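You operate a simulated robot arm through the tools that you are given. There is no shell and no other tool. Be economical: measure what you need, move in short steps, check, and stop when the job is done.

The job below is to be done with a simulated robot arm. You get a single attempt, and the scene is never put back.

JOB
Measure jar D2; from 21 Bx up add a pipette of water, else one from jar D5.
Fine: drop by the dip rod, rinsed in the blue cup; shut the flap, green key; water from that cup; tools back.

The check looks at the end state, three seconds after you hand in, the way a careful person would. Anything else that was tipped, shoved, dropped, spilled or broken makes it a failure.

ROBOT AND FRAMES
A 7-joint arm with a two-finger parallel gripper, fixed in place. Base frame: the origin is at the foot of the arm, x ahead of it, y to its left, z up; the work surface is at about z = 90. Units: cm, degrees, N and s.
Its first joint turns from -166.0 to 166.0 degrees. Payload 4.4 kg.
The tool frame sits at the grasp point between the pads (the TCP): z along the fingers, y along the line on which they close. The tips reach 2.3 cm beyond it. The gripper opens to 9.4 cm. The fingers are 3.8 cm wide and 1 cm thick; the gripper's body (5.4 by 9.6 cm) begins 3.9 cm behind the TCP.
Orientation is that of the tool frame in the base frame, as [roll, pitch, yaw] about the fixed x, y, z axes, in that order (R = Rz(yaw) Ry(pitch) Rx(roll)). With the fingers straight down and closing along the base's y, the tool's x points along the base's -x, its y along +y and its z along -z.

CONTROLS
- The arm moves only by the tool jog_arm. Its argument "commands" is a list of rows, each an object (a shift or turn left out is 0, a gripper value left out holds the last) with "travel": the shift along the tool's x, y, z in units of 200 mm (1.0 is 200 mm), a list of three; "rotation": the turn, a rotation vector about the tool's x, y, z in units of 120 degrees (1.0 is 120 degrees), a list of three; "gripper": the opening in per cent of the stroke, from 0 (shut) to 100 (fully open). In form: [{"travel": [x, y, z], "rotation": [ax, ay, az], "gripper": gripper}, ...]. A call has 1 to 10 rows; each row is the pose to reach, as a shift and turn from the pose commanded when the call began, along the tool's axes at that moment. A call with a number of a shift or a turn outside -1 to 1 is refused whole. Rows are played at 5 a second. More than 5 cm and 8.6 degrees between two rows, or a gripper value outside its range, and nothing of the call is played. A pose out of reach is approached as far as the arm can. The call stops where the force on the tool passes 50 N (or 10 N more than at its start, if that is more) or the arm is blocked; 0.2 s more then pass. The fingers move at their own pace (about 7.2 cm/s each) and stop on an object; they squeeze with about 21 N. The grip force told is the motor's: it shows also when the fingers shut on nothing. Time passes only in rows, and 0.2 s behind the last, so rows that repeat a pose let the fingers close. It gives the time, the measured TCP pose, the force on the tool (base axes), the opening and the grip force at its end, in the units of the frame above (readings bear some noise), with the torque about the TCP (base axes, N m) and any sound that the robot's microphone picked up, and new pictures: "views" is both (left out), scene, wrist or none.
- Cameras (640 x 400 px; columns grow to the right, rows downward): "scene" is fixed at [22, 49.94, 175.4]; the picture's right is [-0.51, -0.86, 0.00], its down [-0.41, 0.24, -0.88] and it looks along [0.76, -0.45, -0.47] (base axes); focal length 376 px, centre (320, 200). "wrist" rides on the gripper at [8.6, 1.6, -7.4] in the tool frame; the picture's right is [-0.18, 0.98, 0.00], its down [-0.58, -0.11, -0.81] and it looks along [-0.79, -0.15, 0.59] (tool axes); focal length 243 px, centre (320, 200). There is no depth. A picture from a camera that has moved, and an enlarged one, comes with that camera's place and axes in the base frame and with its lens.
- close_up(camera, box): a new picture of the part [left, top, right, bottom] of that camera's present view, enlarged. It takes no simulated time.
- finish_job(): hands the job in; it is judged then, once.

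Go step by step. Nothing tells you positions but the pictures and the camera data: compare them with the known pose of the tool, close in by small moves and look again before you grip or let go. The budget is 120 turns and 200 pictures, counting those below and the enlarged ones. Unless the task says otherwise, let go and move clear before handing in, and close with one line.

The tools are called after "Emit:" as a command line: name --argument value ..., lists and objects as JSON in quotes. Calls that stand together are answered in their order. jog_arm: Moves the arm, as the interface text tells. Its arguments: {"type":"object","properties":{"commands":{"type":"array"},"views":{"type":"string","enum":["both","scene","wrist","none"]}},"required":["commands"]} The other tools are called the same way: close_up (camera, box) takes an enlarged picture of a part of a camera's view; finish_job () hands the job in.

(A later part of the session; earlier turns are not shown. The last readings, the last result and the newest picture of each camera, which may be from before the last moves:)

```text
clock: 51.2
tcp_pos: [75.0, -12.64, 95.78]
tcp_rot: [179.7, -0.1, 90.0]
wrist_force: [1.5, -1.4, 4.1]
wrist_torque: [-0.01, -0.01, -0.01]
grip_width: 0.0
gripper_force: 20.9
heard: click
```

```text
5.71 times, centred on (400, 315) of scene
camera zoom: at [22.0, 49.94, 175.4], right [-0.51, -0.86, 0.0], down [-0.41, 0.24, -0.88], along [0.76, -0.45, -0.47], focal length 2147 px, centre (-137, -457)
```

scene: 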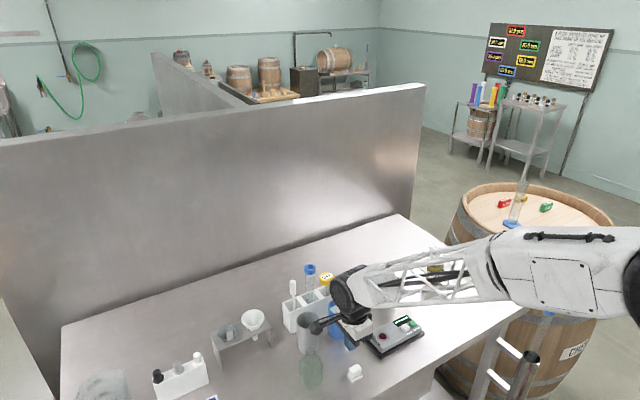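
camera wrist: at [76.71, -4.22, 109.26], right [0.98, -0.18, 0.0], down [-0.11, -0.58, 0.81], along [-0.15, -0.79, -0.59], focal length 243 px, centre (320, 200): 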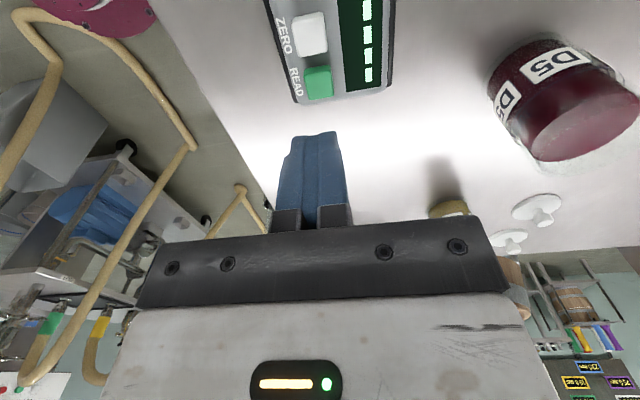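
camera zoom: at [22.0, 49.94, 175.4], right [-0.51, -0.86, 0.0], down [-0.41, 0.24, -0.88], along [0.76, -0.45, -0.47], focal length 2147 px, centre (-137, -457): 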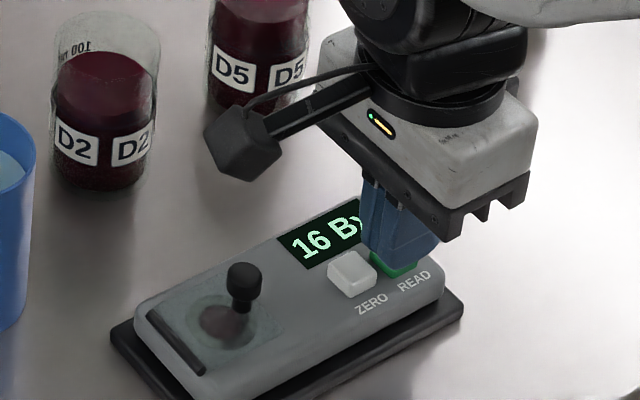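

Emit:
jog_arm --commands '[{"travel": [0, 0, -0.05]}, {"travel": [0, 0, -0.2]}, {"travel": [0, 0, -0.4]}, {"travel": [0, 0, -0.65]}]' --views "wrist"

Emit:
close_up --camera "scene" --box '[360, 280, 440, 350]'

```text
clock: 52.2
tcp_pos: [74.93, -12.65, 109.09]
tcp_rot: [179.9, -0.1, 90.0]
wrist_force: [0.2, -0.1, -0.8]
wrist_torque: [0.01, 0.0, 0.01]
grip_width: 0.01
gripper_force: 21.1
camera wrist: at [76.58, -3.98, 116.52], right [0.98, -0.18, 0.0], down [-0.11, -0.58, 0.81], along [-0.15, -0.79, -0.59], focal length 243 px, centre (320, 200)
```

wrist: 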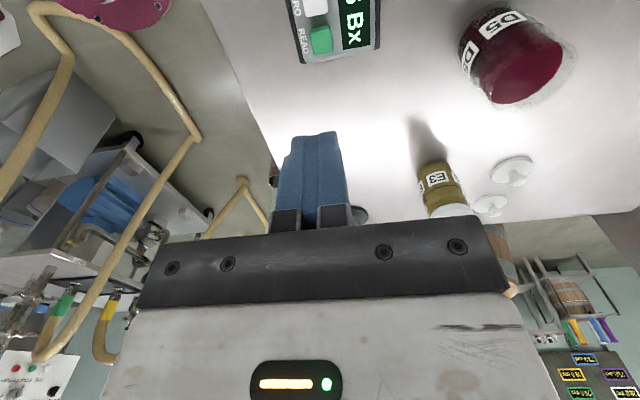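

```text
5.71 times, centred on (400, 315) of scene
camera zoom: at [22.0, 49.94, 175.4], right [-0.51, -0.86, 0.0], down [-0.41, 0.24, -0.88], along [0.76, -0.45, -0.47], focal length 2147 px, centre (-137, -457)
```

zoom: 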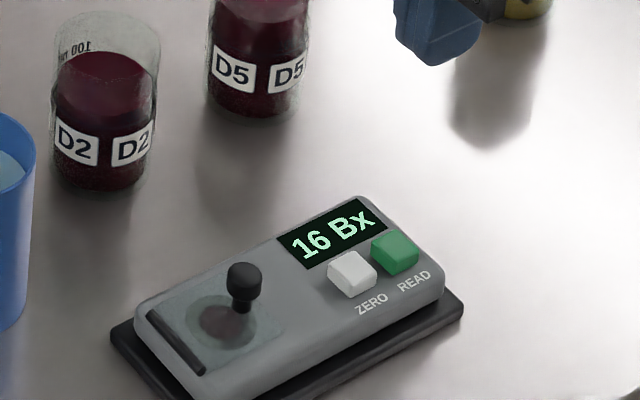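

The display reads 16 Bx, which is below 21, so D2 gets one pipette from jar D5. Going to the blue-collared pipette.

Emit:
jog_arm --commands '[{"travel": [0, 0, -0.2], "gripper": 60}, {"travel": [0, 0, -0.4]}, {"travel": [0, 0, -0.6]}, {"travel": [0, 0, -0.8]}, {"travel": [0.15, 0.15, -0.8]}, {"travel": [0.3, 0.3, -0.8]}, {"travel": [0.45, 0.45, -0.8]}, {"travel": [0.6, 0.6, -0.8]}, {"travel": [0.75, 0.75, -0.8]}, {"travel": [0.9, 0.9, -0.8]}]' --views "none"

Emit:
jog_arm --commands '[{"travel": [0.12, 0.05, 0]}, {"travel": [0.229, 0.106, 0]}, {"travel": [0.229, 0.106, 0.15]}, {"travel": [0.229, 0.106, 0.3]}, {"travel": [0.229, 0.106, 0.3]}]' --views "both"

Emit:
close_up --camera "scene" --box '[265, 220, 365, 320]'

Emit:
close_up --camera "wrist" --box '[220, 0, 420, 200]'

```text
clock: 54.4
tcp_pos: [92.99, 5.21, 125.05]
tcp_rot: [179.7, -0.2, 90.0]
wrist_force: [0.5, -0.4, 0.5]
wrist_torque: [-0.01, 0.01, 0.03]
grip_width: 5.65
gripper_force: 0.0
```

```text
clock: 55.6
tcp_pos: [95.27, 10.0, 118.91]
tcp_rot: [179.7, 0.0, 90.0]
wrist_force: [-0.7, -0.2, 0.2]
wrist_torque: [-0.01, 0.0, 0.02]
grip_width: 5.64
gripper_force: 0.0
camera wrist: at [96.73, 18.73, 126.41], right [0.98, -0.18, 0.0], down [-0.11, -0.58, 0.81], along [-0.15, -0.79, -0.59], focal length 243 px, centre (320, 200)
```

scene: 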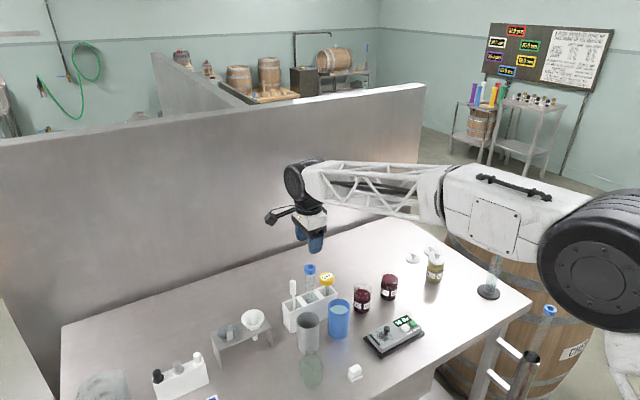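
wrist: 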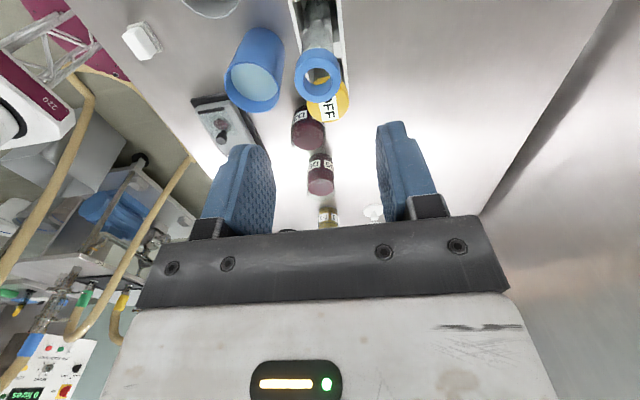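

```text
4.00 times, centred on (315, 270) of scene
camera zoom: at [22.0, 49.94, 175.4], right [-0.51, -0.86, 0.0], down [-0.41, 0.24, -0.88], along [0.76, -0.45, -0.47], focal length 1503 px, centre (340, -80)
```

zoom: 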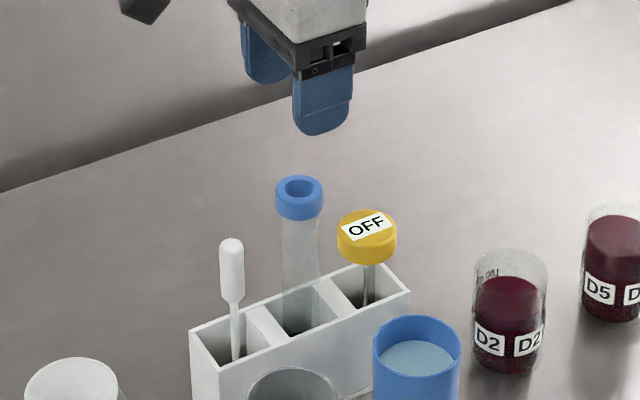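

```text
2.00 times, centred on (320, 100) of wrist
camera zoom: at [96.73, 18.73, 126.41], right [0.98, -0.18, 0.0], down [-0.11, -0.58, 0.81], along [-0.15, -0.79, -0.59], focal length 485 px, centre (320, 400)
```

zoom: 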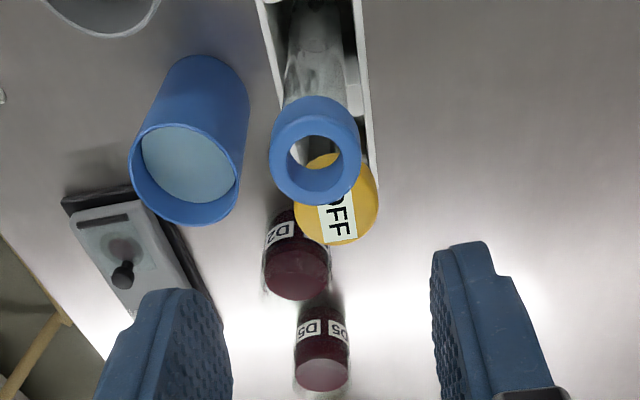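

Centred over the collar. Lowering around it and closing.

Emit:
jog_arm --commands '[{"travel": [0, -0.012, 0.15]}, {"travel": [0, -0.012, 0.3]}, {"travel": [0, -0.012, 0.45]}, {"travel": [0, -0.012, 0.52]}, {"travel": [0, -0.012, 0.52]}, {"travel": [0, -0.012, 0.52], "gripper": 40}, {"travel": [0, -0.012, 0.52], "gripper": 25}, {"travel": [0, -0.012, 0.52], "gripper": 25}]' --views "wrist"

Emit:
close_up --camera "scene" --box '[265, 220, 365, 320]'

```text
clock: 57.4
tcp_pos: [94.9, 9.92, 108.47]
tcp_rot: [179.8, -0.1, 90.0]
wrist_force: [0.1, 0.4, 0.1]
wrist_torque: [-0.06, -0.02, 0.0]
grip_width: 3.18
gripper_force: 21.2
camera wrist: at [96.57, 18.61, 116.03], right [0.98, -0.18, 0.0], down [-0.11, -0.58, 0.81], along [-0.15, -0.79, -0.59], focal length 243 px, centre (320, 200)
```

wrist: 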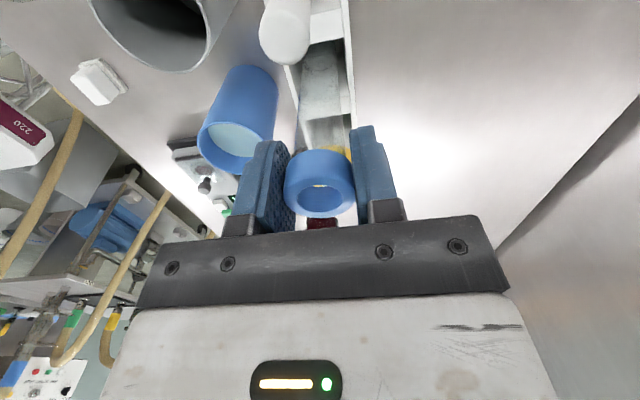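

```text
4.00 times, centred on (315, 270) of scene
camera zoom: at [22.0, 49.94, 175.4], right [-0.51, -0.86, 0.0], down [-0.41, 0.24, -0.88], along [0.76, -0.45, -0.47], focal length 1503 px, centre (340, -80)
```

zoom: 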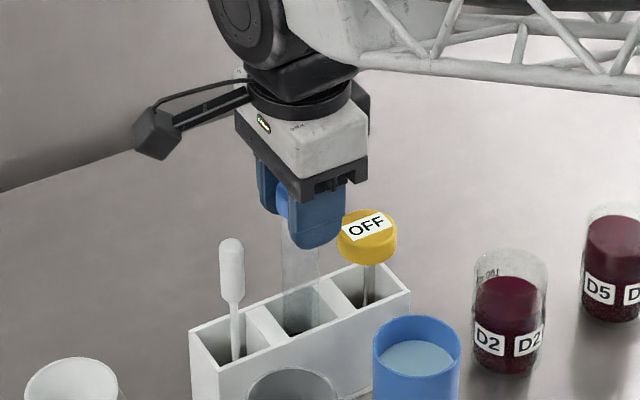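

Collar held at 3.2 cm. Lifting straight out.

Emit:
jog_arm --commands '[{"travel": [0, 0, -0.1], "gripper": 0}, {"travel": [0, 0, -0.25]}, {"travel": [0, 0, -0.45]}, {"travel": [0, 0, -0.65]}, {"travel": [0, 0, -0.85]}, {"travel": [0, 0, -1.0]}, {"travel": [0, 0, -1.0]}]' --views "both"

Emit:
close_up --camera "scene" --box '[260, 180, 360, 310]'

Emit:
close_up --camera "wrist" --box '[220, 0, 420, 220]'

```text
clock: 59.0
tcp_pos: [94.96, 9.87, 128.51]
tcp_rot: [179.8, -0.1, 90.0]
wrist_force: [-0.1, 0.7, 0.0]
wrist_torque: [0.01, 0.01, 0.02]
grip_width: 3.17
gripper_force: 20.9
camera wrist: at [96.46, 18.62, 136.03], right [0.98, -0.18, 0.0], down [-0.11, -0.58, 0.81], along [-0.15, -0.79, -0.59], focal length 243 px, centre (320, 200)
```

scene: 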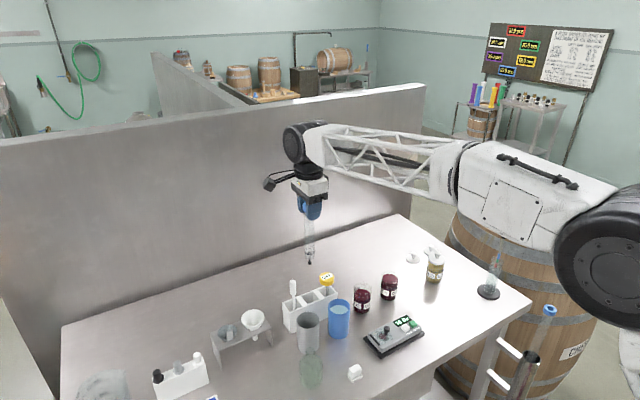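
wrist: 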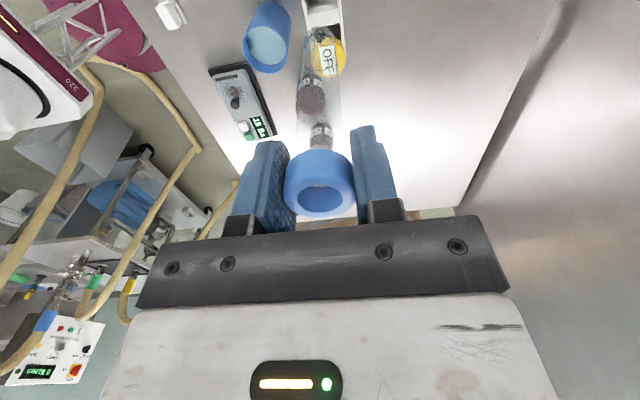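

```text
3.08 times, centred on (310, 245) of scene
camera zoom: at [22.0, 49.94, 175.4], right [-0.51, -0.86, 0.0], down [-0.41, 0.24, -0.88], along [0.76, -0.45, -0.47], focal length 1156 px, centre (351, 62)
```

zoom: 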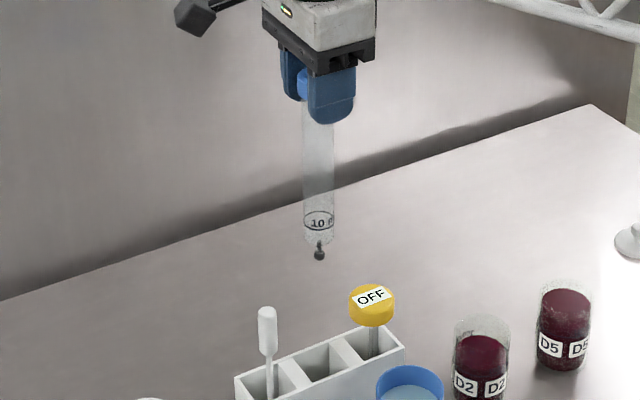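

```text
1.82 times, centred on (320, 110) of wrist
camera zoom: at [96.46, 18.62, 136.03], right [0.98, -0.18, 0.0], down [-0.11, -0.58, 0.81], along [-0.15, -0.79, -0.59], focal length 441 px, centre (320, 364)
```

zoom: 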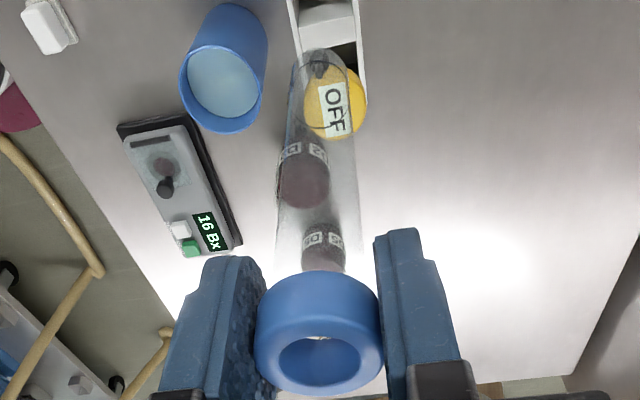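

It is a graduated pipette with a "10" mark and a black foot-valve tip. A closer look at its lower end.

Emit:
close_up --camera "scene" --box '[290, 230, 330, 270]'

Emit:
close_up --camera "wrist" --box '[280, 10, 360, 90]'

```text
10.00 times, centred on (310, 250) of scene
camera zoom: at [22.0, 49.94, 175.4], right [-0.51, -0.86, 0.0], down [-0.41, 0.24, -0.88], along [0.76, -0.45, -0.47], focal length 3757 px, centre (420, -300)
```

zoom: 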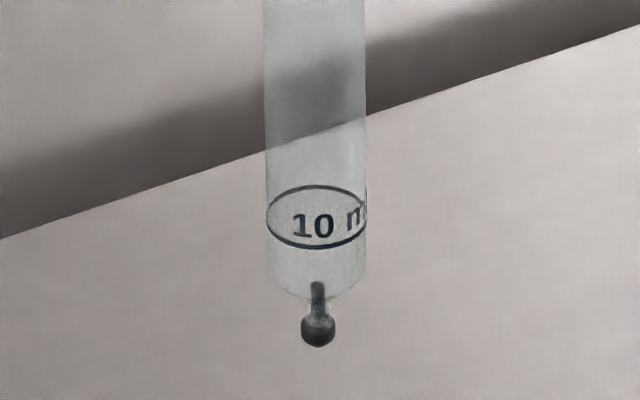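

```text
5.00 times, centred on (320, 50) of wrist
camera zoom: at [96.46, 18.62, 136.03], right [0.98, -0.18, 0.0], down [-0.11, -0.58, 0.81], along [-0.15, -0.79, -0.59], focal length 1213 px, centre (320, 950)
```

zoom: 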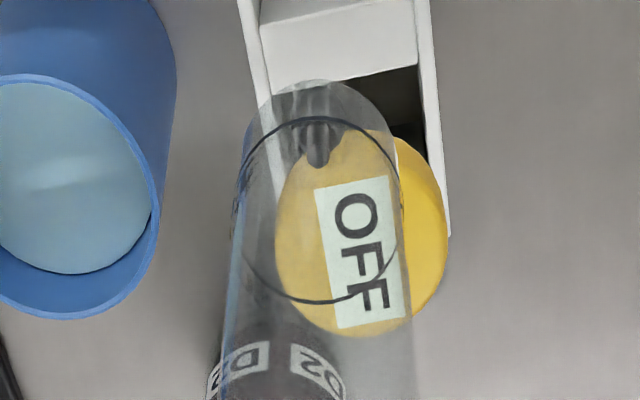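

A ball foot-valve at the bottom. Carrying the pipette high over to jar D5, then looking before dipping.

Emit:
jog_arm --commands '[{"travel": [-0.2, -0.03, 0]}, {"travel": [-0.4, -0.06, 0]}, {"travel": [-0.6, -0.09, 0]}, {"travel": [-0.8, -0.12, 0]}, {"travel": [-1.0, -0.16, 0]}]' --views "none"

Emit:
jog_arm --commands '[{"travel": [-0.15, -0.03, 0]}, {"travel": [-0.31, -0.05, 0]}, {"travel": [-0.31, -0.05, 0.15]}, {"travel": [-0.31, -0.05, 0.3]}, {"travel": [-0.31, -0.05, 0.3]}]' --views "both"

Emit:
close_up --camera "scene" --box '[340, 220, 440, 320]'

Emit:
close_up --camera "wrist" --box '[240, 0, 400, 120]'

```text
clock: 60.2
tcp_pos: [91.74, -10.01, 128.42]
tcp_rot: [179.9, -0.1, 90.1]
wrist_force: [-0.5, -0.3, -1.1]
wrist_torque: [0.04, -0.02, -0.02]
grip_width: 3.15
gripper_force: 21.5
```

```text
clock: 61.4
tcp_pos: [90.81, -16.31, 122.55]
tcp_rot: [179.9, -0.1, 90.0]
wrist_force: [-0.1, 0.2, 0.2]
wrist_torque: [-0.01, -0.04, -0.03]
grip_width: 3.15
gripper_force: 20.7
camera wrist: at [92.35, -7.62, 130.06], right [0.98, -0.18, 0.0], down [-0.11, -0.58, 0.81], along [-0.15, -0.79, -0.59], focal length 243 px, centre (320, 200)
```

scene: 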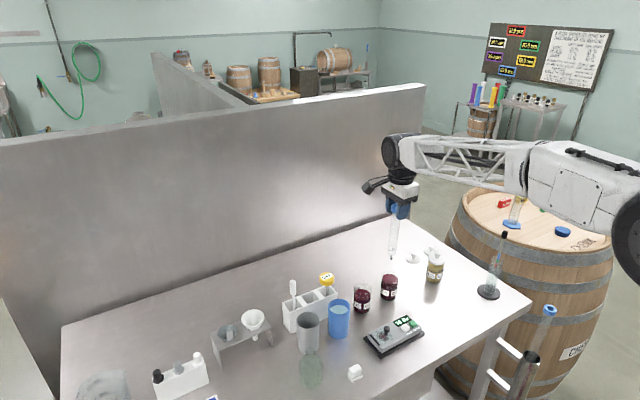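
wrist: 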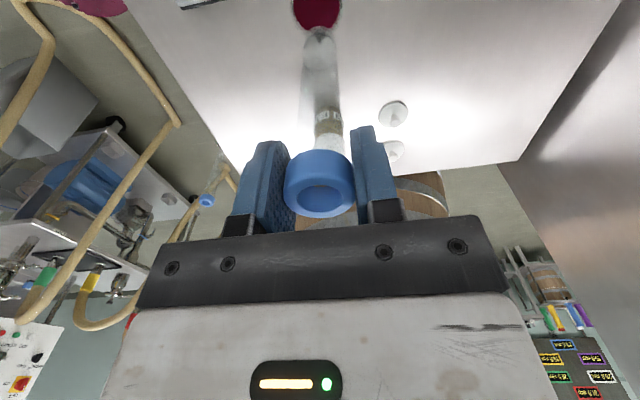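

```text
4.00 times, centred on (390, 270) of scene
camera zoom: at [22.0, 49.94, 175.4], right [-0.51, -0.86, 0.0], down [-0.41, 0.24, -0.88], along [0.76, -0.45, -0.47], focal length 1503 px, centre (40, -80)
```

zoom: 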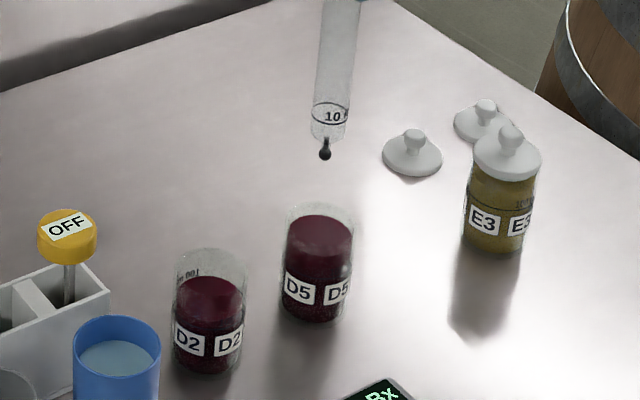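

```text
3.33 times, centred on (320, 60) of wrist
camera zoom: at [92.35, -7.62, 130.06], right [0.98, -0.18, 0.0], down [-0.11, -0.58, 0.81], along [-0.15, -0.79, -0.59], focal length 809 px, centre (320, 667)
```

zoom: 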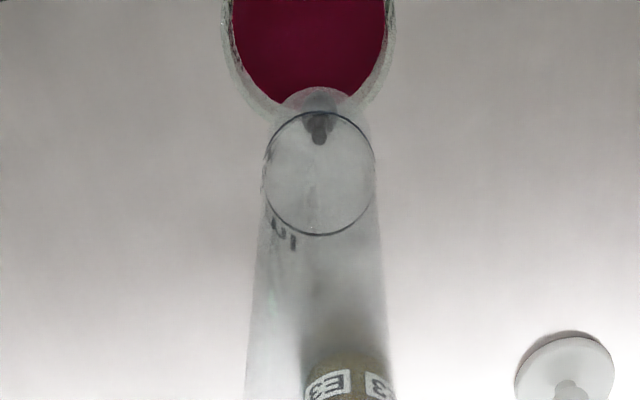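

Tube and jar are aligned within about 0.2 cm. Lowering so that the tube goes in about to the 10 mark, without touching the bottom, to see whether it fills.

Emit:
jog_arm --commands '[{"travel": [0, -0.008, 0.15]}, {"travel": [0, -0.008, 0.3]}, {"travel": [0, -0.008, 0.42]}, {"travel": [0, -0.008, 0.5]}, {"travel": [0, -0.008, 0.56]}, {"travel": [0, -0.008, 0.56]}, {"travel": [0, -0.008, 0.56]}, {"travel": [0, -0.008, 0.56]}]' --views "wrist"

Emit:
close_up --camera "scene" --box '[350, 250, 420, 320]'

Emit:
close_up --camera "wrist" --box '[240, 0, 400, 160]'

```text
clock: 63.2
tcp_pos: [90.58, -16.31, 111.32]
tcp_rot: [179.8, -0.2, 90.0]
wrist_force: [-0.1, -0.6, 0.4]
wrist_torque: [0.03, 0.0, 0.02]
grip_width: 3.14
gripper_force: 20.9
camera wrist: at [92.23, -7.56, 118.88], right [0.98, -0.18, 0.0], down [-0.11, -0.58, 0.81], along [-0.15, -0.79, -0.59], focal length 243 px, centre (320, 200)
```

wrist: 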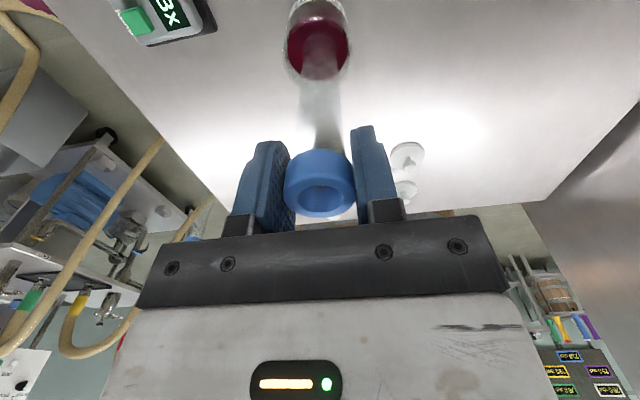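

```text
5.71 times, centred on (385, 285) of scene
camera zoom: at [22.0, 49.94, 175.4], right [-0.51, -0.86, 0.0], down [-0.41, 0.24, -0.88], along [0.76, -0.45, -0.47], focal length 2147 px, centre (-51, -286)
```

zoom: 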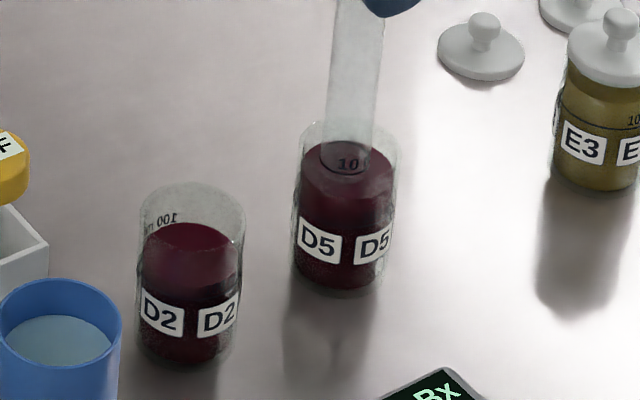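

```text
2.50 times, centred on (320, 80) of wrist
camera zoom: at [92.23, -7.56, 118.88], right [0.98, -0.18, 0.0], down [-0.11, -0.58, 0.81], along [-0.15, -0.79, -0.59], focal length 606 px, centre (320, 500)
```

zoom: 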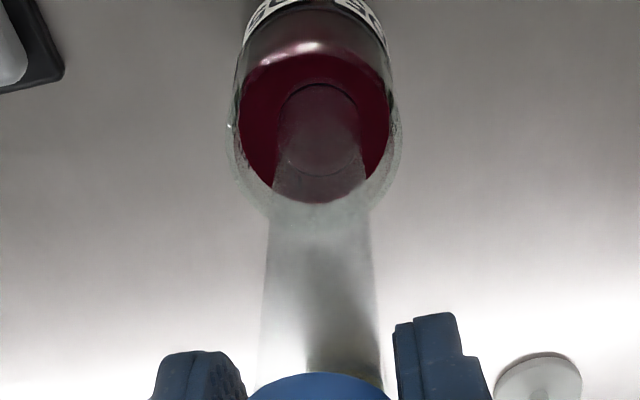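

I can't tell whether it filled. Lifting a little out of the liquid, still over the jar, to check.

Emit:
jog_arm --commands '[{"travel": [0, 0, -0.05]}, {"travel": [0, 0, -0.12]}, {"travel": [0, 0, -0.22]}, {"travel": [0, 0, -0.32]}, {"travel": [0, 0, -0.32]}]' --views "none"

Emit:
close_up --camera "scene" --box '[350, 240, 420, 310]'

```text
clock: 64.4
tcp_pos: [90.66, -16.29, 117.77]
tcp_rot: [179.8, -0.2, 90.0]
wrist_force: [0.7, -0.8, -1.1]
wrist_torque: [0.02, 0.0, 0.0]
grip_width: 3.17
gripper_force: 21.1
```

```text
5.71 times, centred on (385, 275) of scene
camera zoom: at [22.0, 49.94, 175.4], right [-0.51, -0.86, 0.0], down [-0.41, 0.24, -0.88], along [0.76, -0.45, -0.47], focal length 2147 px, centre (-51, -229)
```

zoom: 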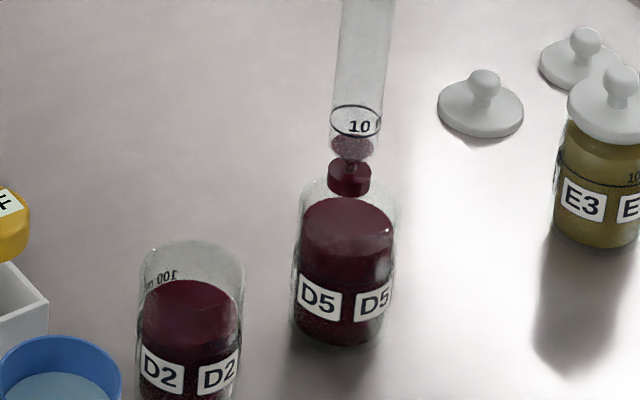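

It has taken in some wine, below the 10 mark. Waiting a moment to see whether it holds.

Emit:
jog_arm --commands '[{"travel": [0, 0, 0]}, {"travel": [0, 0, 0]}, {"travel": [0, 0, 0]}, {"travel": [0, 0, 0]}]' --views "none"

Emit:
close_up --camera "scene" --box '[365, 245, 405, 285]'

Emit:
close_up --camera "wrist" --box '[240, 0, 400, 120]'

```text
clock: 65.4
tcp_pos: [90.68, -16.21, 117.78]
tcp_rot: [179.8, -0.1, 90.0]
wrist_force: [0.1, 0.1, -0.7]
wrist_torque: [0.02, 0.01, 0.01]
grip_width: 3.16
gripper_force: 21.0
```

```text
10.00 times, centred on (385, 265) of scene
camera zoom: at [22.0, 49.94, 175.4], right [-0.51, -0.86, 0.0], down [-0.41, 0.24, -0.88], along [0.76, -0.45, -0.47], focal length 3757 px, centre (-330, -450)
```

zoom: 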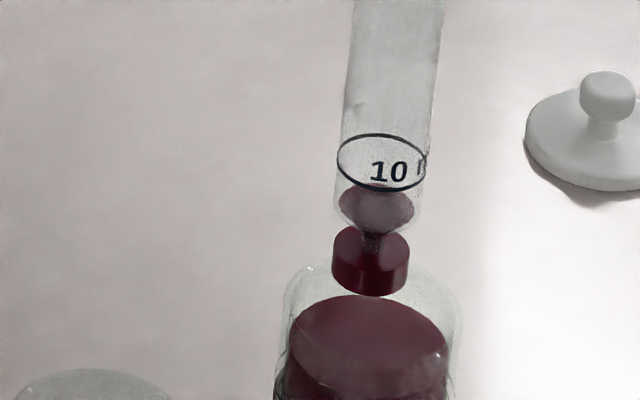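

```text
3.33 times, centred on (320, 60) of wrist
camera zoom: at [92.28, -7.63, 125.27], right [0.98, -0.18, 0.0], down [-0.11, -0.58, 0.81], along [-0.15, -0.79, -0.59], focal length 809 px, centre (320, 667)
```

zoom: 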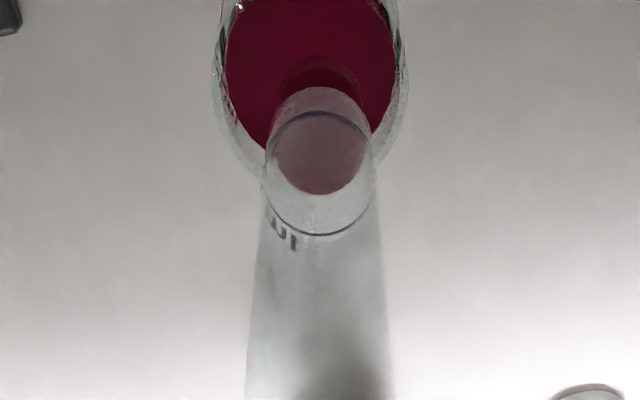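

It holds, filling to the depth it was dipped, about 1.4 cm short of the mark. Dipping again 1.5 cm deeper to bring it to the mark.

Emit:
jog_arm --commands '[{"travel": [0, 0, 0.15]}, {"travel": [0, 0, 0.27]}, {"travel": [0, 0, 0.35]}, {"travel": [0, 0, 0.399]}, {"travel": [0, 0, 0.399]}, {"travel": [0, 0, 0.399]}, {"travel": [0, 0, 0.399]}]' --views "none"

Emit:
close_up --camera "scene" --box '[365, 255, 405, 295]'

Emit:
jog_arm --commands '[{"travel": [0, 0, -0.05]}, {"travel": [0, 0, -0.12]}, {"travel": [0, 0, -0.22]}, {"travel": [0, 0, -0.35]}, {"travel": [0, 0, -0.45]}, {"travel": [0, 0, -0.45]}]' --views "none"

Emit:
close_up --camera "scene" --box '[360, 240, 410, 290]'

```text
clock: 67.0
tcp_pos: [90.45, -16.28, 109.78]
tcp_rot: [179.8, -0.1, 90.0]
wrist_force: [-0.8, 0.1, -1.5]
wrist_torque: [0.02, 0.01, 0.04]
grip_width: 3.16
gripper_force: 21.6
```

```text
10.00 times, centred on (385, 275) of scene
camera zoom: at [22.0, 49.94, 175.4], right [-0.51, -0.86, 0.0], down [-0.41, 0.24, -0.88], along [0.76, -0.45, -0.47], focal length 3757 px, centre (-330, -550)
```

zoom: 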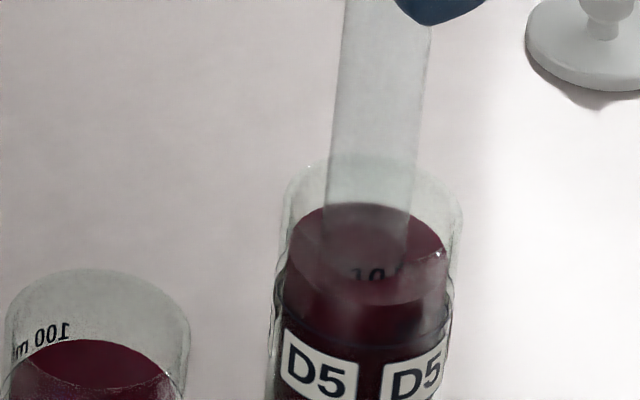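

```text
clock: 68.4
tcp_pos: [90.57, -16.21, 118.67]
tcp_rot: [179.8, -0.1, 90.0]
wrist_force: [0.7, -0.3, -0.1]
wrist_torque: [0.0, -0.03, -0.01]
grip_width: 3.2
gripper_force: 20.8
```

```text
8.00 times, centred on (385, 265) of scene
camera zoom: at [22.0, 49.94, 175.4], right [-0.51, -0.86, 0.0], down [-0.41, 0.24, -0.88], along [0.76, -0.45, -0.47], focal length 3006 px, centre (-200, -320)
```

zoom: 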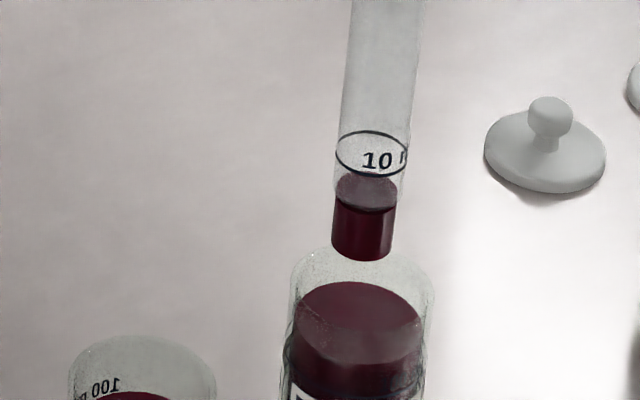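

The column grew, though it's not at the mark; filling seems to take time. Dipping again and waiting longer.

Emit:
jog_arm --commands '[{"travel": [0, 0, 0.15]}, {"travel": [0, 0, 0.3]}, {"travel": [0, 0, 0.4]}, {"travel": [0, 0, 0.445]}, {"travel": [0, 0, 0.445]}, {"travel": [0, 0, 0.445]}, {"travel": [0, 0, 0.445]}, {"travel": [0, 0, 0.445]}, {"travel": [0, 0, 0.445]}, {"travel": [0, 0, 0.445]}]' --views "none"

Emit:
jog_arm --commands '[{"travel": [0, 0, 0]}, {"travel": [0, 0, 0]}, {"travel": [0, 0, 0]}, {"travel": [0, 0, 0]}, {"travel": [0, 0, 0]}, {"travel": [0, 0, 0]}, {"travel": [0, 0, 0]}, {"travel": [0, 0, 0]}, {"travel": [0, 0, 0]}, {"travel": [0, 0, 0]}]' --views "none"

Emit:
jog_arm --commands '[{"travel": [0, 0, -0.05]}, {"travel": [0, 0, -0.12]}, {"travel": [0, 0, -0.22]}, {"travel": [0, 0, -0.35]}, {"travel": [0, 0, -0.45]}, {"travel": [0, 0, -0.45]}]' --views "none"

Emit:
close_up --camera "scene" --box '[360, 240, 410, 290]'

```text
clock: 70.6
tcp_pos: [90.54, -16.28, 109.93]
tcp_rot: [179.8, -0.1, 90.0]
wrist_force: [-0.5, 0.4, -1.2]
wrist_torque: [-0.01, 0.0, 0.03]
grip_width: 3.17
gripper_force: 20.6
```

```text
clock: 72.8
tcp_pos: [90.61, -16.09, 109.83]
tcp_rot: [179.8, -0.1, 90.0]
wrist_force: [0.4, 0.0, 0.1]
wrist_torque: [0.01, 0.01, -0.01]
grip_width: 3.17
gripper_force: 20.6
```

```text
clock: 74.2
tcp_pos: [90.62, -16.29, 118.73]
tcp_rot: [179.7, -0.1, 90.0]
wrist_force: [1.0, 0.0, 0.3]
wrist_torque: [0.01, 0.0, 0.03]
grip_width: 3.19
gripper_force: 21.2
```

```text
8.00 times, centred on (385, 265) of scene
camera zoom: at [22.0, 49.94, 175.4], right [-0.51, -0.86, 0.0], down [-0.41, 0.24, -0.88], along [0.76, -0.45, -0.47], focal length 3006 px, centre (-200, -320)
```

zoom: 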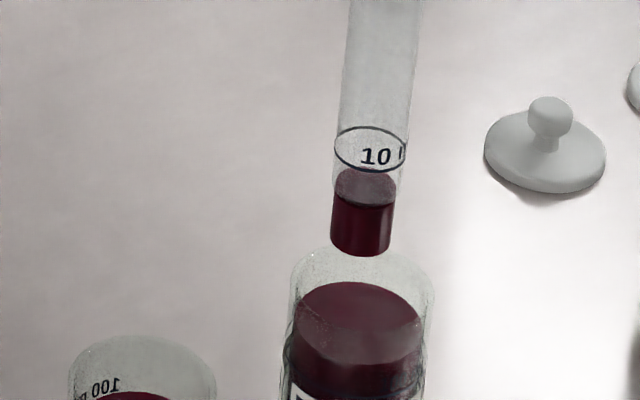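

By column size (about 2.3 cm high, 2.35 cm wide) it holds roughly 10 ml and holds it. Before going to D2 I'll test, here in D5 where it is harmless, what pressing the ball tip on the jar floor does.

Emit:
jog_arm --commands '[{"travel": [0, 0, 0.15]}, {"travel": [0, 0, 0.3]}, {"travel": [0, 0, 0.4]}, {"travel": [0, 0, 0.445]}, {"travel": [0, 0, 0.475]}, {"travel": [0, 0, 0.495]}, {"travel": [0, 0, 0.51]}, {"travel": [0, 0, 0.52]}]' --views "none"

```text
clock: 76.0
tcp_pos: [90.6, -16.28, 108.53]
tcp_rot: [179.8, -0.1, 90.1]
wrist_force: [-0.1, 0.2, -0.8]
wrist_torque: [0.03, 0.01, -0.01]
grip_width: 3.17
gripper_force: 20.8
```

Emit:
jog_arm --commands '[{"travel": [0, 0, 0.01]}, {"travel": [0, 0, 0.02]}, {"travel": [0, 0, 0.025]}, {"travel": [0, 0, 0.025]}]' --views "none"

```text
clock: 77.0
tcp_pos: [90.72, -16.27, 108.22]
tcp_rot: [179.5, -0.1, 90.0]
wrist_force: [-1.4, 1.1, 41.7]
wrist_torque: [0.08, 0.2, 0.0]
grip_width: 3.21
gripper_force: 21.5
```

Firm contact with the floor (42 N). Lifting and looking at the level.

Emit:
jog_arm --commands '[{"travel": [0, 0, -0.02]}, {"travel": [0, 0, -0.08]}, {"travel": [0, 0, -0.2]}, {"travel": [0, 0, -0.35]}, {"travel": [0, 0, -0.53]}, {"travel": [0, 0, -0.53]}]' --views "none"

Emit:
close_up --camera "scene" --box '[360, 240, 410, 290]'

Emit:
close_up --camera "scene" --box '[335, 250, 435, 350]'

```text
clock: 78.4
tcp_pos: [90.63, -16.22, 118.53]
tcp_rot: [179.9, -0.2, 90.0]
wrist_force: [-0.1, -0.6, -1.5]
wrist_torque: [0.01, 0.02, -0.02]
grip_width: 3.15
gripper_force: 20.5
```

```text
8.00 times, centred on (385, 265) of scene
camera zoom: at [22.0, 49.94, 175.4], right [-0.51, -0.86, 0.0], down [-0.41, 0.24, -0.88], along [0.76, -0.45, -0.47], focal length 3006 px, centre (-200, -320)
```

zoom: 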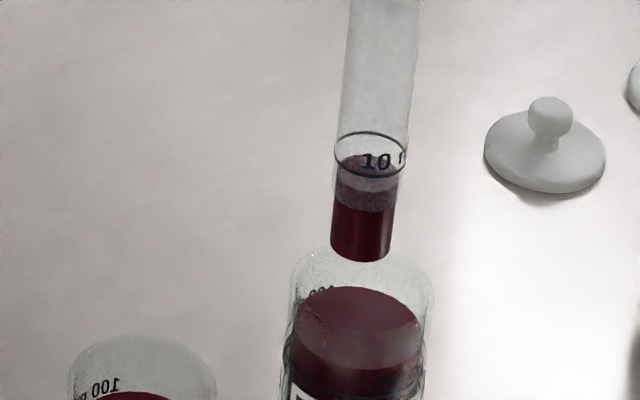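

```text
4.00 times, centred on (385, 300) of scene
camera zoom: at [22.0, 49.94, 175.4], right [-0.51, -0.86, 0.0], down [-0.41, 0.24, -0.88], along [0.76, -0.45, -0.47], focal length 1503 px, centre (60, -200)
```

zoom: 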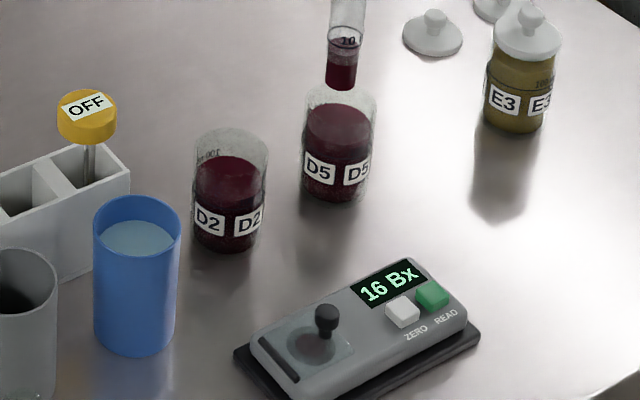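

Emit:
close_up --camera "scene" --box '[370, 250, 395, 275]'

Emit:
close_up --camera "wrist" --box '[270, 0, 370, 80]'

```text
16.00 times, centred on (382, 262) of scene
camera zoom: at [22.0, 49.94, 175.4], right [-0.51, -0.86, 0.0], down [-0.41, 0.24, -0.88], along [0.76, -0.45, -0.47], focal length 6012 px, centre (-680, -800)
```

zoom: 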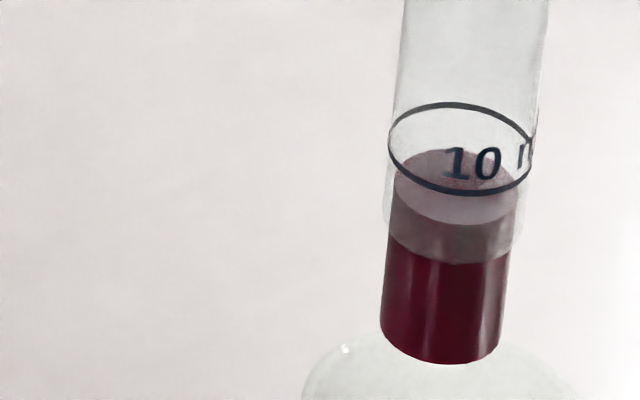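

```text
5.00 times, centred on (320, 40) of wrist
camera zoom: at [92.18, -7.46, 126.03], right [0.98, -0.18, 0.0], down [-0.11, -0.58, 0.81], along [-0.15, -0.79, -0.59], focal length 1213 px, centre (320, 1000)
```

zoom: 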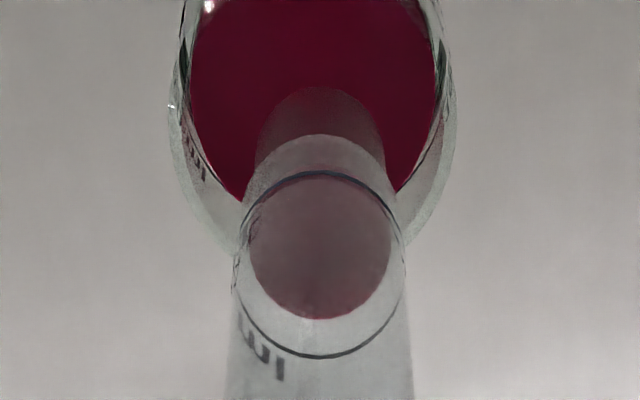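

The level rose to just under the mark. To understand the valve, I'll press it lightly on D5's floor once more and hold a few seconds.

Emit:
jog_arm --commands '[{"travel": [0, 0, 0.15]}, {"travel": [0, 0, 0.3]}, {"travel": [0, 0, 0.42]}, {"travel": [0, 0, 0.48]}, {"travel": [0, 0, 0.503]}, {"travel": [0, 0, 0.511]}, {"travel": [0, 0, 0.515]}, {"travel": [0, 0, 0.515]}]' --views "none"

```text
clock: 80.2
tcp_pos: [90.52, -16.27, 108.21]
tcp_rot: [179.6, -0.1, 90.1]
wrist_force: [-1.2, 0.1, 14.5]
wrist_torque: [0.06, 0.17, 0.0]
grip_width: 3.17
gripper_force: 21.1
```

Emit:
jog_arm --commands '[{"travel": [0, 0, 0]}, {"travel": [0, 0, 0]}, {"travel": [0, 0, 0]}, {"travel": [0, 0, 0]}, {"travel": [0, 0, 0]}, {"travel": [0, 0, 0]}, {"travel": [0, 0, 0]}, {"travel": [0, 0, 0]}, {"travel": [0, 0, 0]}, {"travel": [0, 0, 0]}]' --views "none"

Emit:
close_up --camera "wrist" --box '[260, 0, 380, 120]'

Emit:
jog_arm --commands '[{"travel": [0, 0, -0.02]}, {"travel": [0, 0, -0.08]}, {"travel": [0, 0, -0.2]}, {"travel": [0, 0, -0.35]}, {"travel": [0, 0, -0.515]}, {"travel": [0, 0, -0.515]}]' --views "none"

Emit:
close_up --camera "scene" --box '[370, 250, 395, 275]'

```text
clock: 82.4
tcp_pos: [90.67, -16.36, 108.16]
tcp_rot: [179.7, -0.1, 90.0]
wrist_force: [1.2, -0.3, 30.6]
wrist_torque: [-0.01, -0.25, 0.03]
grip_width: 3.17
gripper_force: 21.2
```

```text
3.33 times, centred on (320, 60) of wrist
camera zoom: at [92.2, -7.57, 115.74], right [0.98, -0.18, 0.01], down [-0.11, -0.58, 0.81], along [-0.14, -0.79, -0.59], focal length 809 px, centre (320, 667)
```

zoom: 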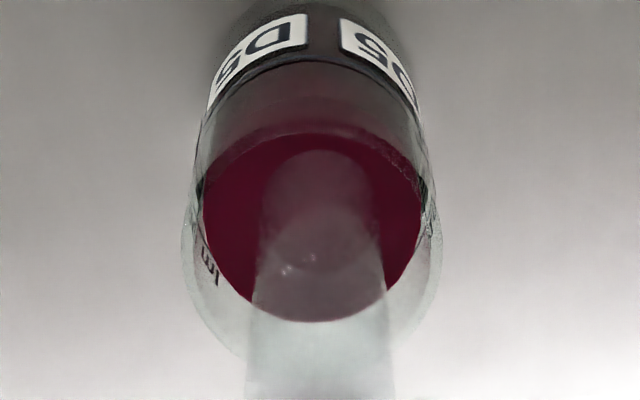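

```text
clock: 83.8
tcp_pos: [90.52, -16.44, 118.53]
tcp_rot: [179.8, -0.1, 89.9]
wrist_force: [-0.1, 0.0, -0.5]
wrist_torque: [-0.03, 0.0, -0.01]
grip_width: 3.17
gripper_force: 21.1
```

```text
16.00 times, centred on (382, 262) of scene
camera zoom: at [22.0, 49.94, 175.4], right [-0.51, -0.86, 0.0], down [-0.41, 0.24, -0.88], along [0.76, -0.45, -0.47], focal length 6012 px, centre (-680, -800)
```

zoom: 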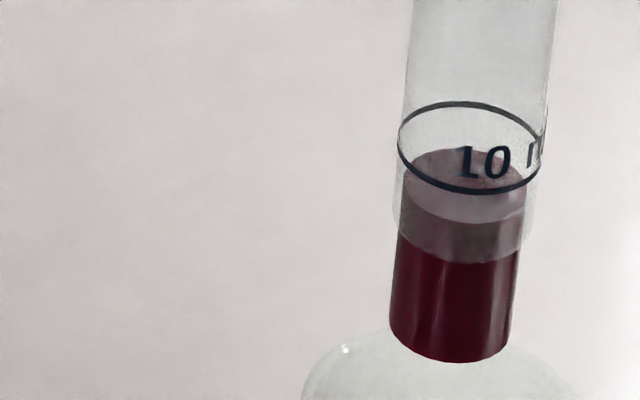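

Pressing in D5 changes nothing further: the pipette is full and holds. Moving it over D2 now.

Emit:
jog_arm --commands '[{"travel": [0, 0, -0.15]}, {"travel": [0.14, 0, -0.15]}, {"travel": [0.28, 0, -0.15]}, {"travel": [0.42, 0, -0.15]}, {"travel": [0.545, 0, -0.15]}, {"travel": [0.545, 0, -0.15]}, {"travel": [0.545, 0, -0.1]}]' --views "wrist"

Emit:
close_up --camera "scene" --box '[320, 230, 410, 320]'

Emit:
close_up --camera "wrist" --box '[260, 0, 380, 100]'

```text
clock: 85.4
tcp_pos: [90.59, -5.26, 120.55]
tcp_rot: [179.9, -0.1, 90.0]
wrist_force: [0.6, 0.0, 0.5]
wrist_torque: [0.02, -0.01, 0.01]
grip_width: 3.15
gripper_force: 21.4
camera wrist: at [92.25, 3.46, 128.0], right [0.98, -0.18, 0.0], down [-0.11, -0.58, 0.81], along [-0.15, -0.79, -0.59], focal length 243 px, centre (320, 200)
```

wrist: 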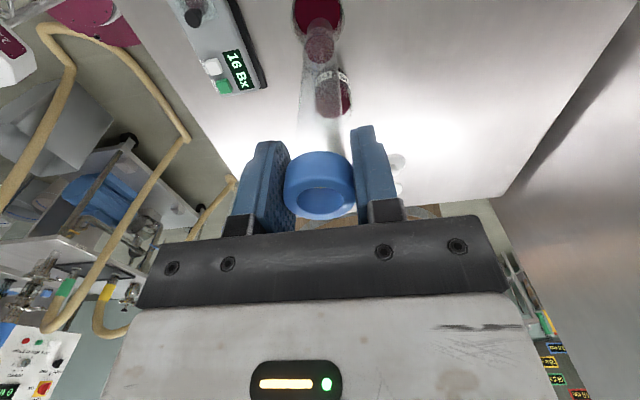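

```text
4.44 times, centred on (365, 275) of scene
camera zoom: at [22.0, 49.94, 175.4], right [-0.51, -0.86, 0.0], down [-0.41, 0.24, -0.88], along [0.76, -0.45, -0.47], focal length 1670 px, centre (120, -133)
```

zoom: 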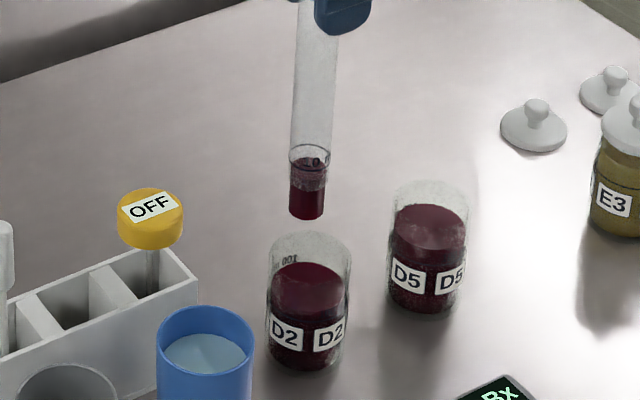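

```text
4.00 times, centred on (320, 50) of wrist
camera zoom: at [92.25, 3.46, 128.0], right [0.98, -0.18, 0.0], down [-0.11, -0.58, 0.81], along [-0.15, -0.79, -0.59], focal length 970 px, centre (320, 800)
```

zoom: 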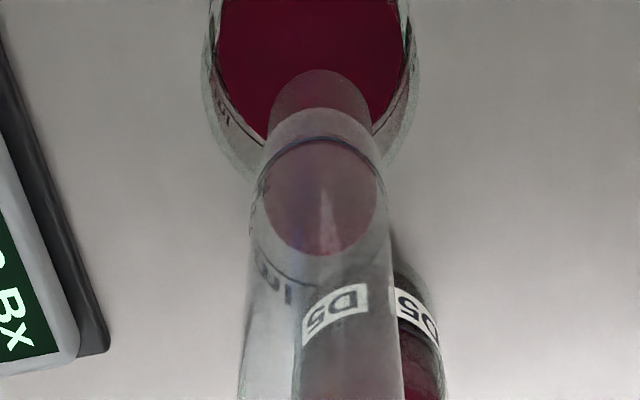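

Aligned over D2. Lowering to the floor of the jar and pressing lightly.

Emit:
jog_arm --commands '[{"travel": [0, -0.01, 0.2]}, {"travel": [0, -0.01, 0.4]}, {"travel": [0, -0.01, 0.5]}, {"travel": [0, -0.01, 0.57]}, {"travel": [0, -0.01, 0.6]}, {"travel": [0, -0.01, 0.611]}, {"travel": [0, -0.01, 0.615]}, {"travel": [0, -0.01, 0.615]}]' --views "none"

Emit:
close_up --camera "wrist" --box '[260, 0, 380, 120]'

Emit:
close_up --camera "scene" --box '[340, 260, 390, 310]'

```text
clock: 87.2
tcp_pos: [90.44, -5.3, 108.29]
tcp_rot: [179.7, -0.1, 90.0]
wrist_force: [1.2, -1.6, 8.5]
wrist_torque: [-0.19, -0.22, -0.01]
grip_width: 3.18
gripper_force: 21.5
```

```text
3.33 times, centred on (320, 60) of wrist
camera zoom: at [92.03, 3.32, 115.81], right [0.98, -0.18, 0.01], down [-0.11, -0.58, 0.81], along [-0.14, -0.79, -0.59], focal length 809 px, centre (320, 667)
```

zoom: 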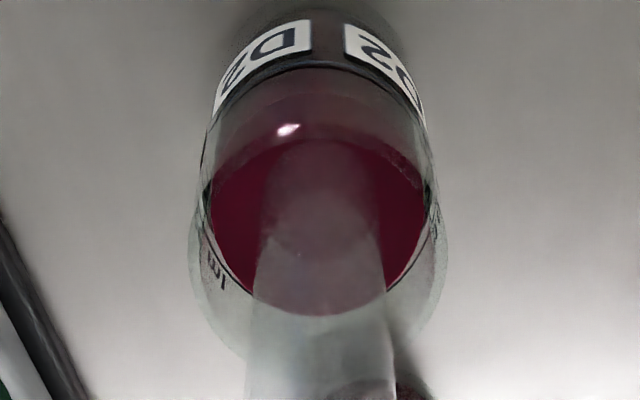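

```text
8.00 times, centred on (365, 285) of scene
camera zoom: at [22.0, 49.94, 175.4], right [-0.51, -0.86, 0.0], down [-0.41, 0.24, -0.88], along [0.76, -0.45, -0.47], focal length 3006 px, centre (-40, -480)
```

zoom: 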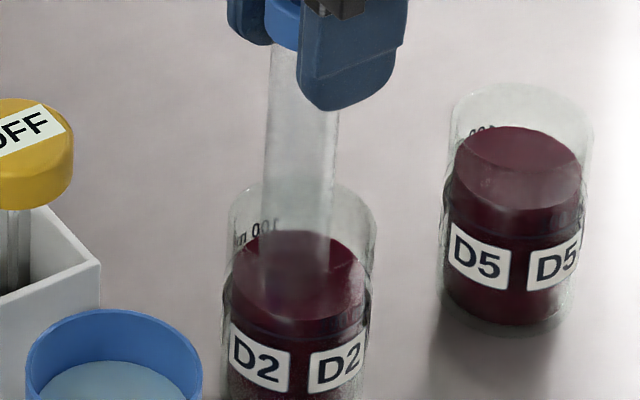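

Emit:
jog_arm --commands '[{"travel": [0, 0, 0]}, {"travel": [0, 0, 0]}, {"travel": [0, 0, 0]}, {"travel": [0, 0, 0]}, {"travel": [0, 0, 0]}, {"travel": [0, 0, 0]}, {"travel": [0, 0, 0]}, {"travel": [0, 0, -0.2]}, {"travel": [0, 0, -0.44]}, {"travel": [0, 0, -0.55]}]' --views "none"

Emit:
close_up --camera "scene" --box '[335, 245, 395, 305]'

Emit:
close_up --camera "wrist" --box '[260, 0, 380, 100]'

```text
clock: 89.4
tcp_pos: [90.51, -5.41, 119.11]
tcp_rot: [179.9, -0.1, 89.9]
wrist_force: [0.3, -0.2, -0.4]
wrist_torque: [-0.02, -0.01, 0.02]
grip_width: 3.18
gripper_force: 21.4
```

```text
6.67 times, centred on (365, 275) of scene
camera zoom: at [22.0, 49.94, 175.4], right [-0.51, -0.86, 0.0], down [-0.41, 0.24, -0.88], along [0.76, -0.45, -0.47], focal length 2505 px, centre (20, -300)
```

zoom: 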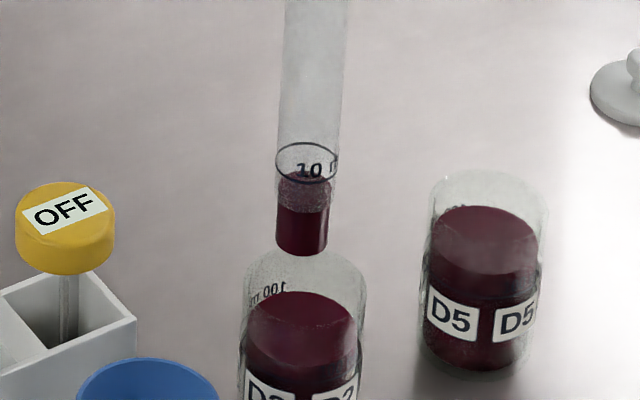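

```text
4.00 times, centred on (320, 50) of wrist
camera zoom: at [92.11, 3.38, 126.6], right [0.98, -0.18, 0.0], down [-0.11, -0.58, 0.81], along [-0.15, -0.79, -0.59], focal length 970 px, centre (320, 800)
```

zoom: 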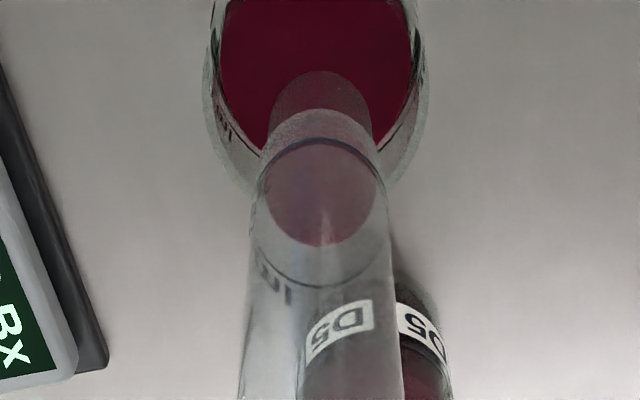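

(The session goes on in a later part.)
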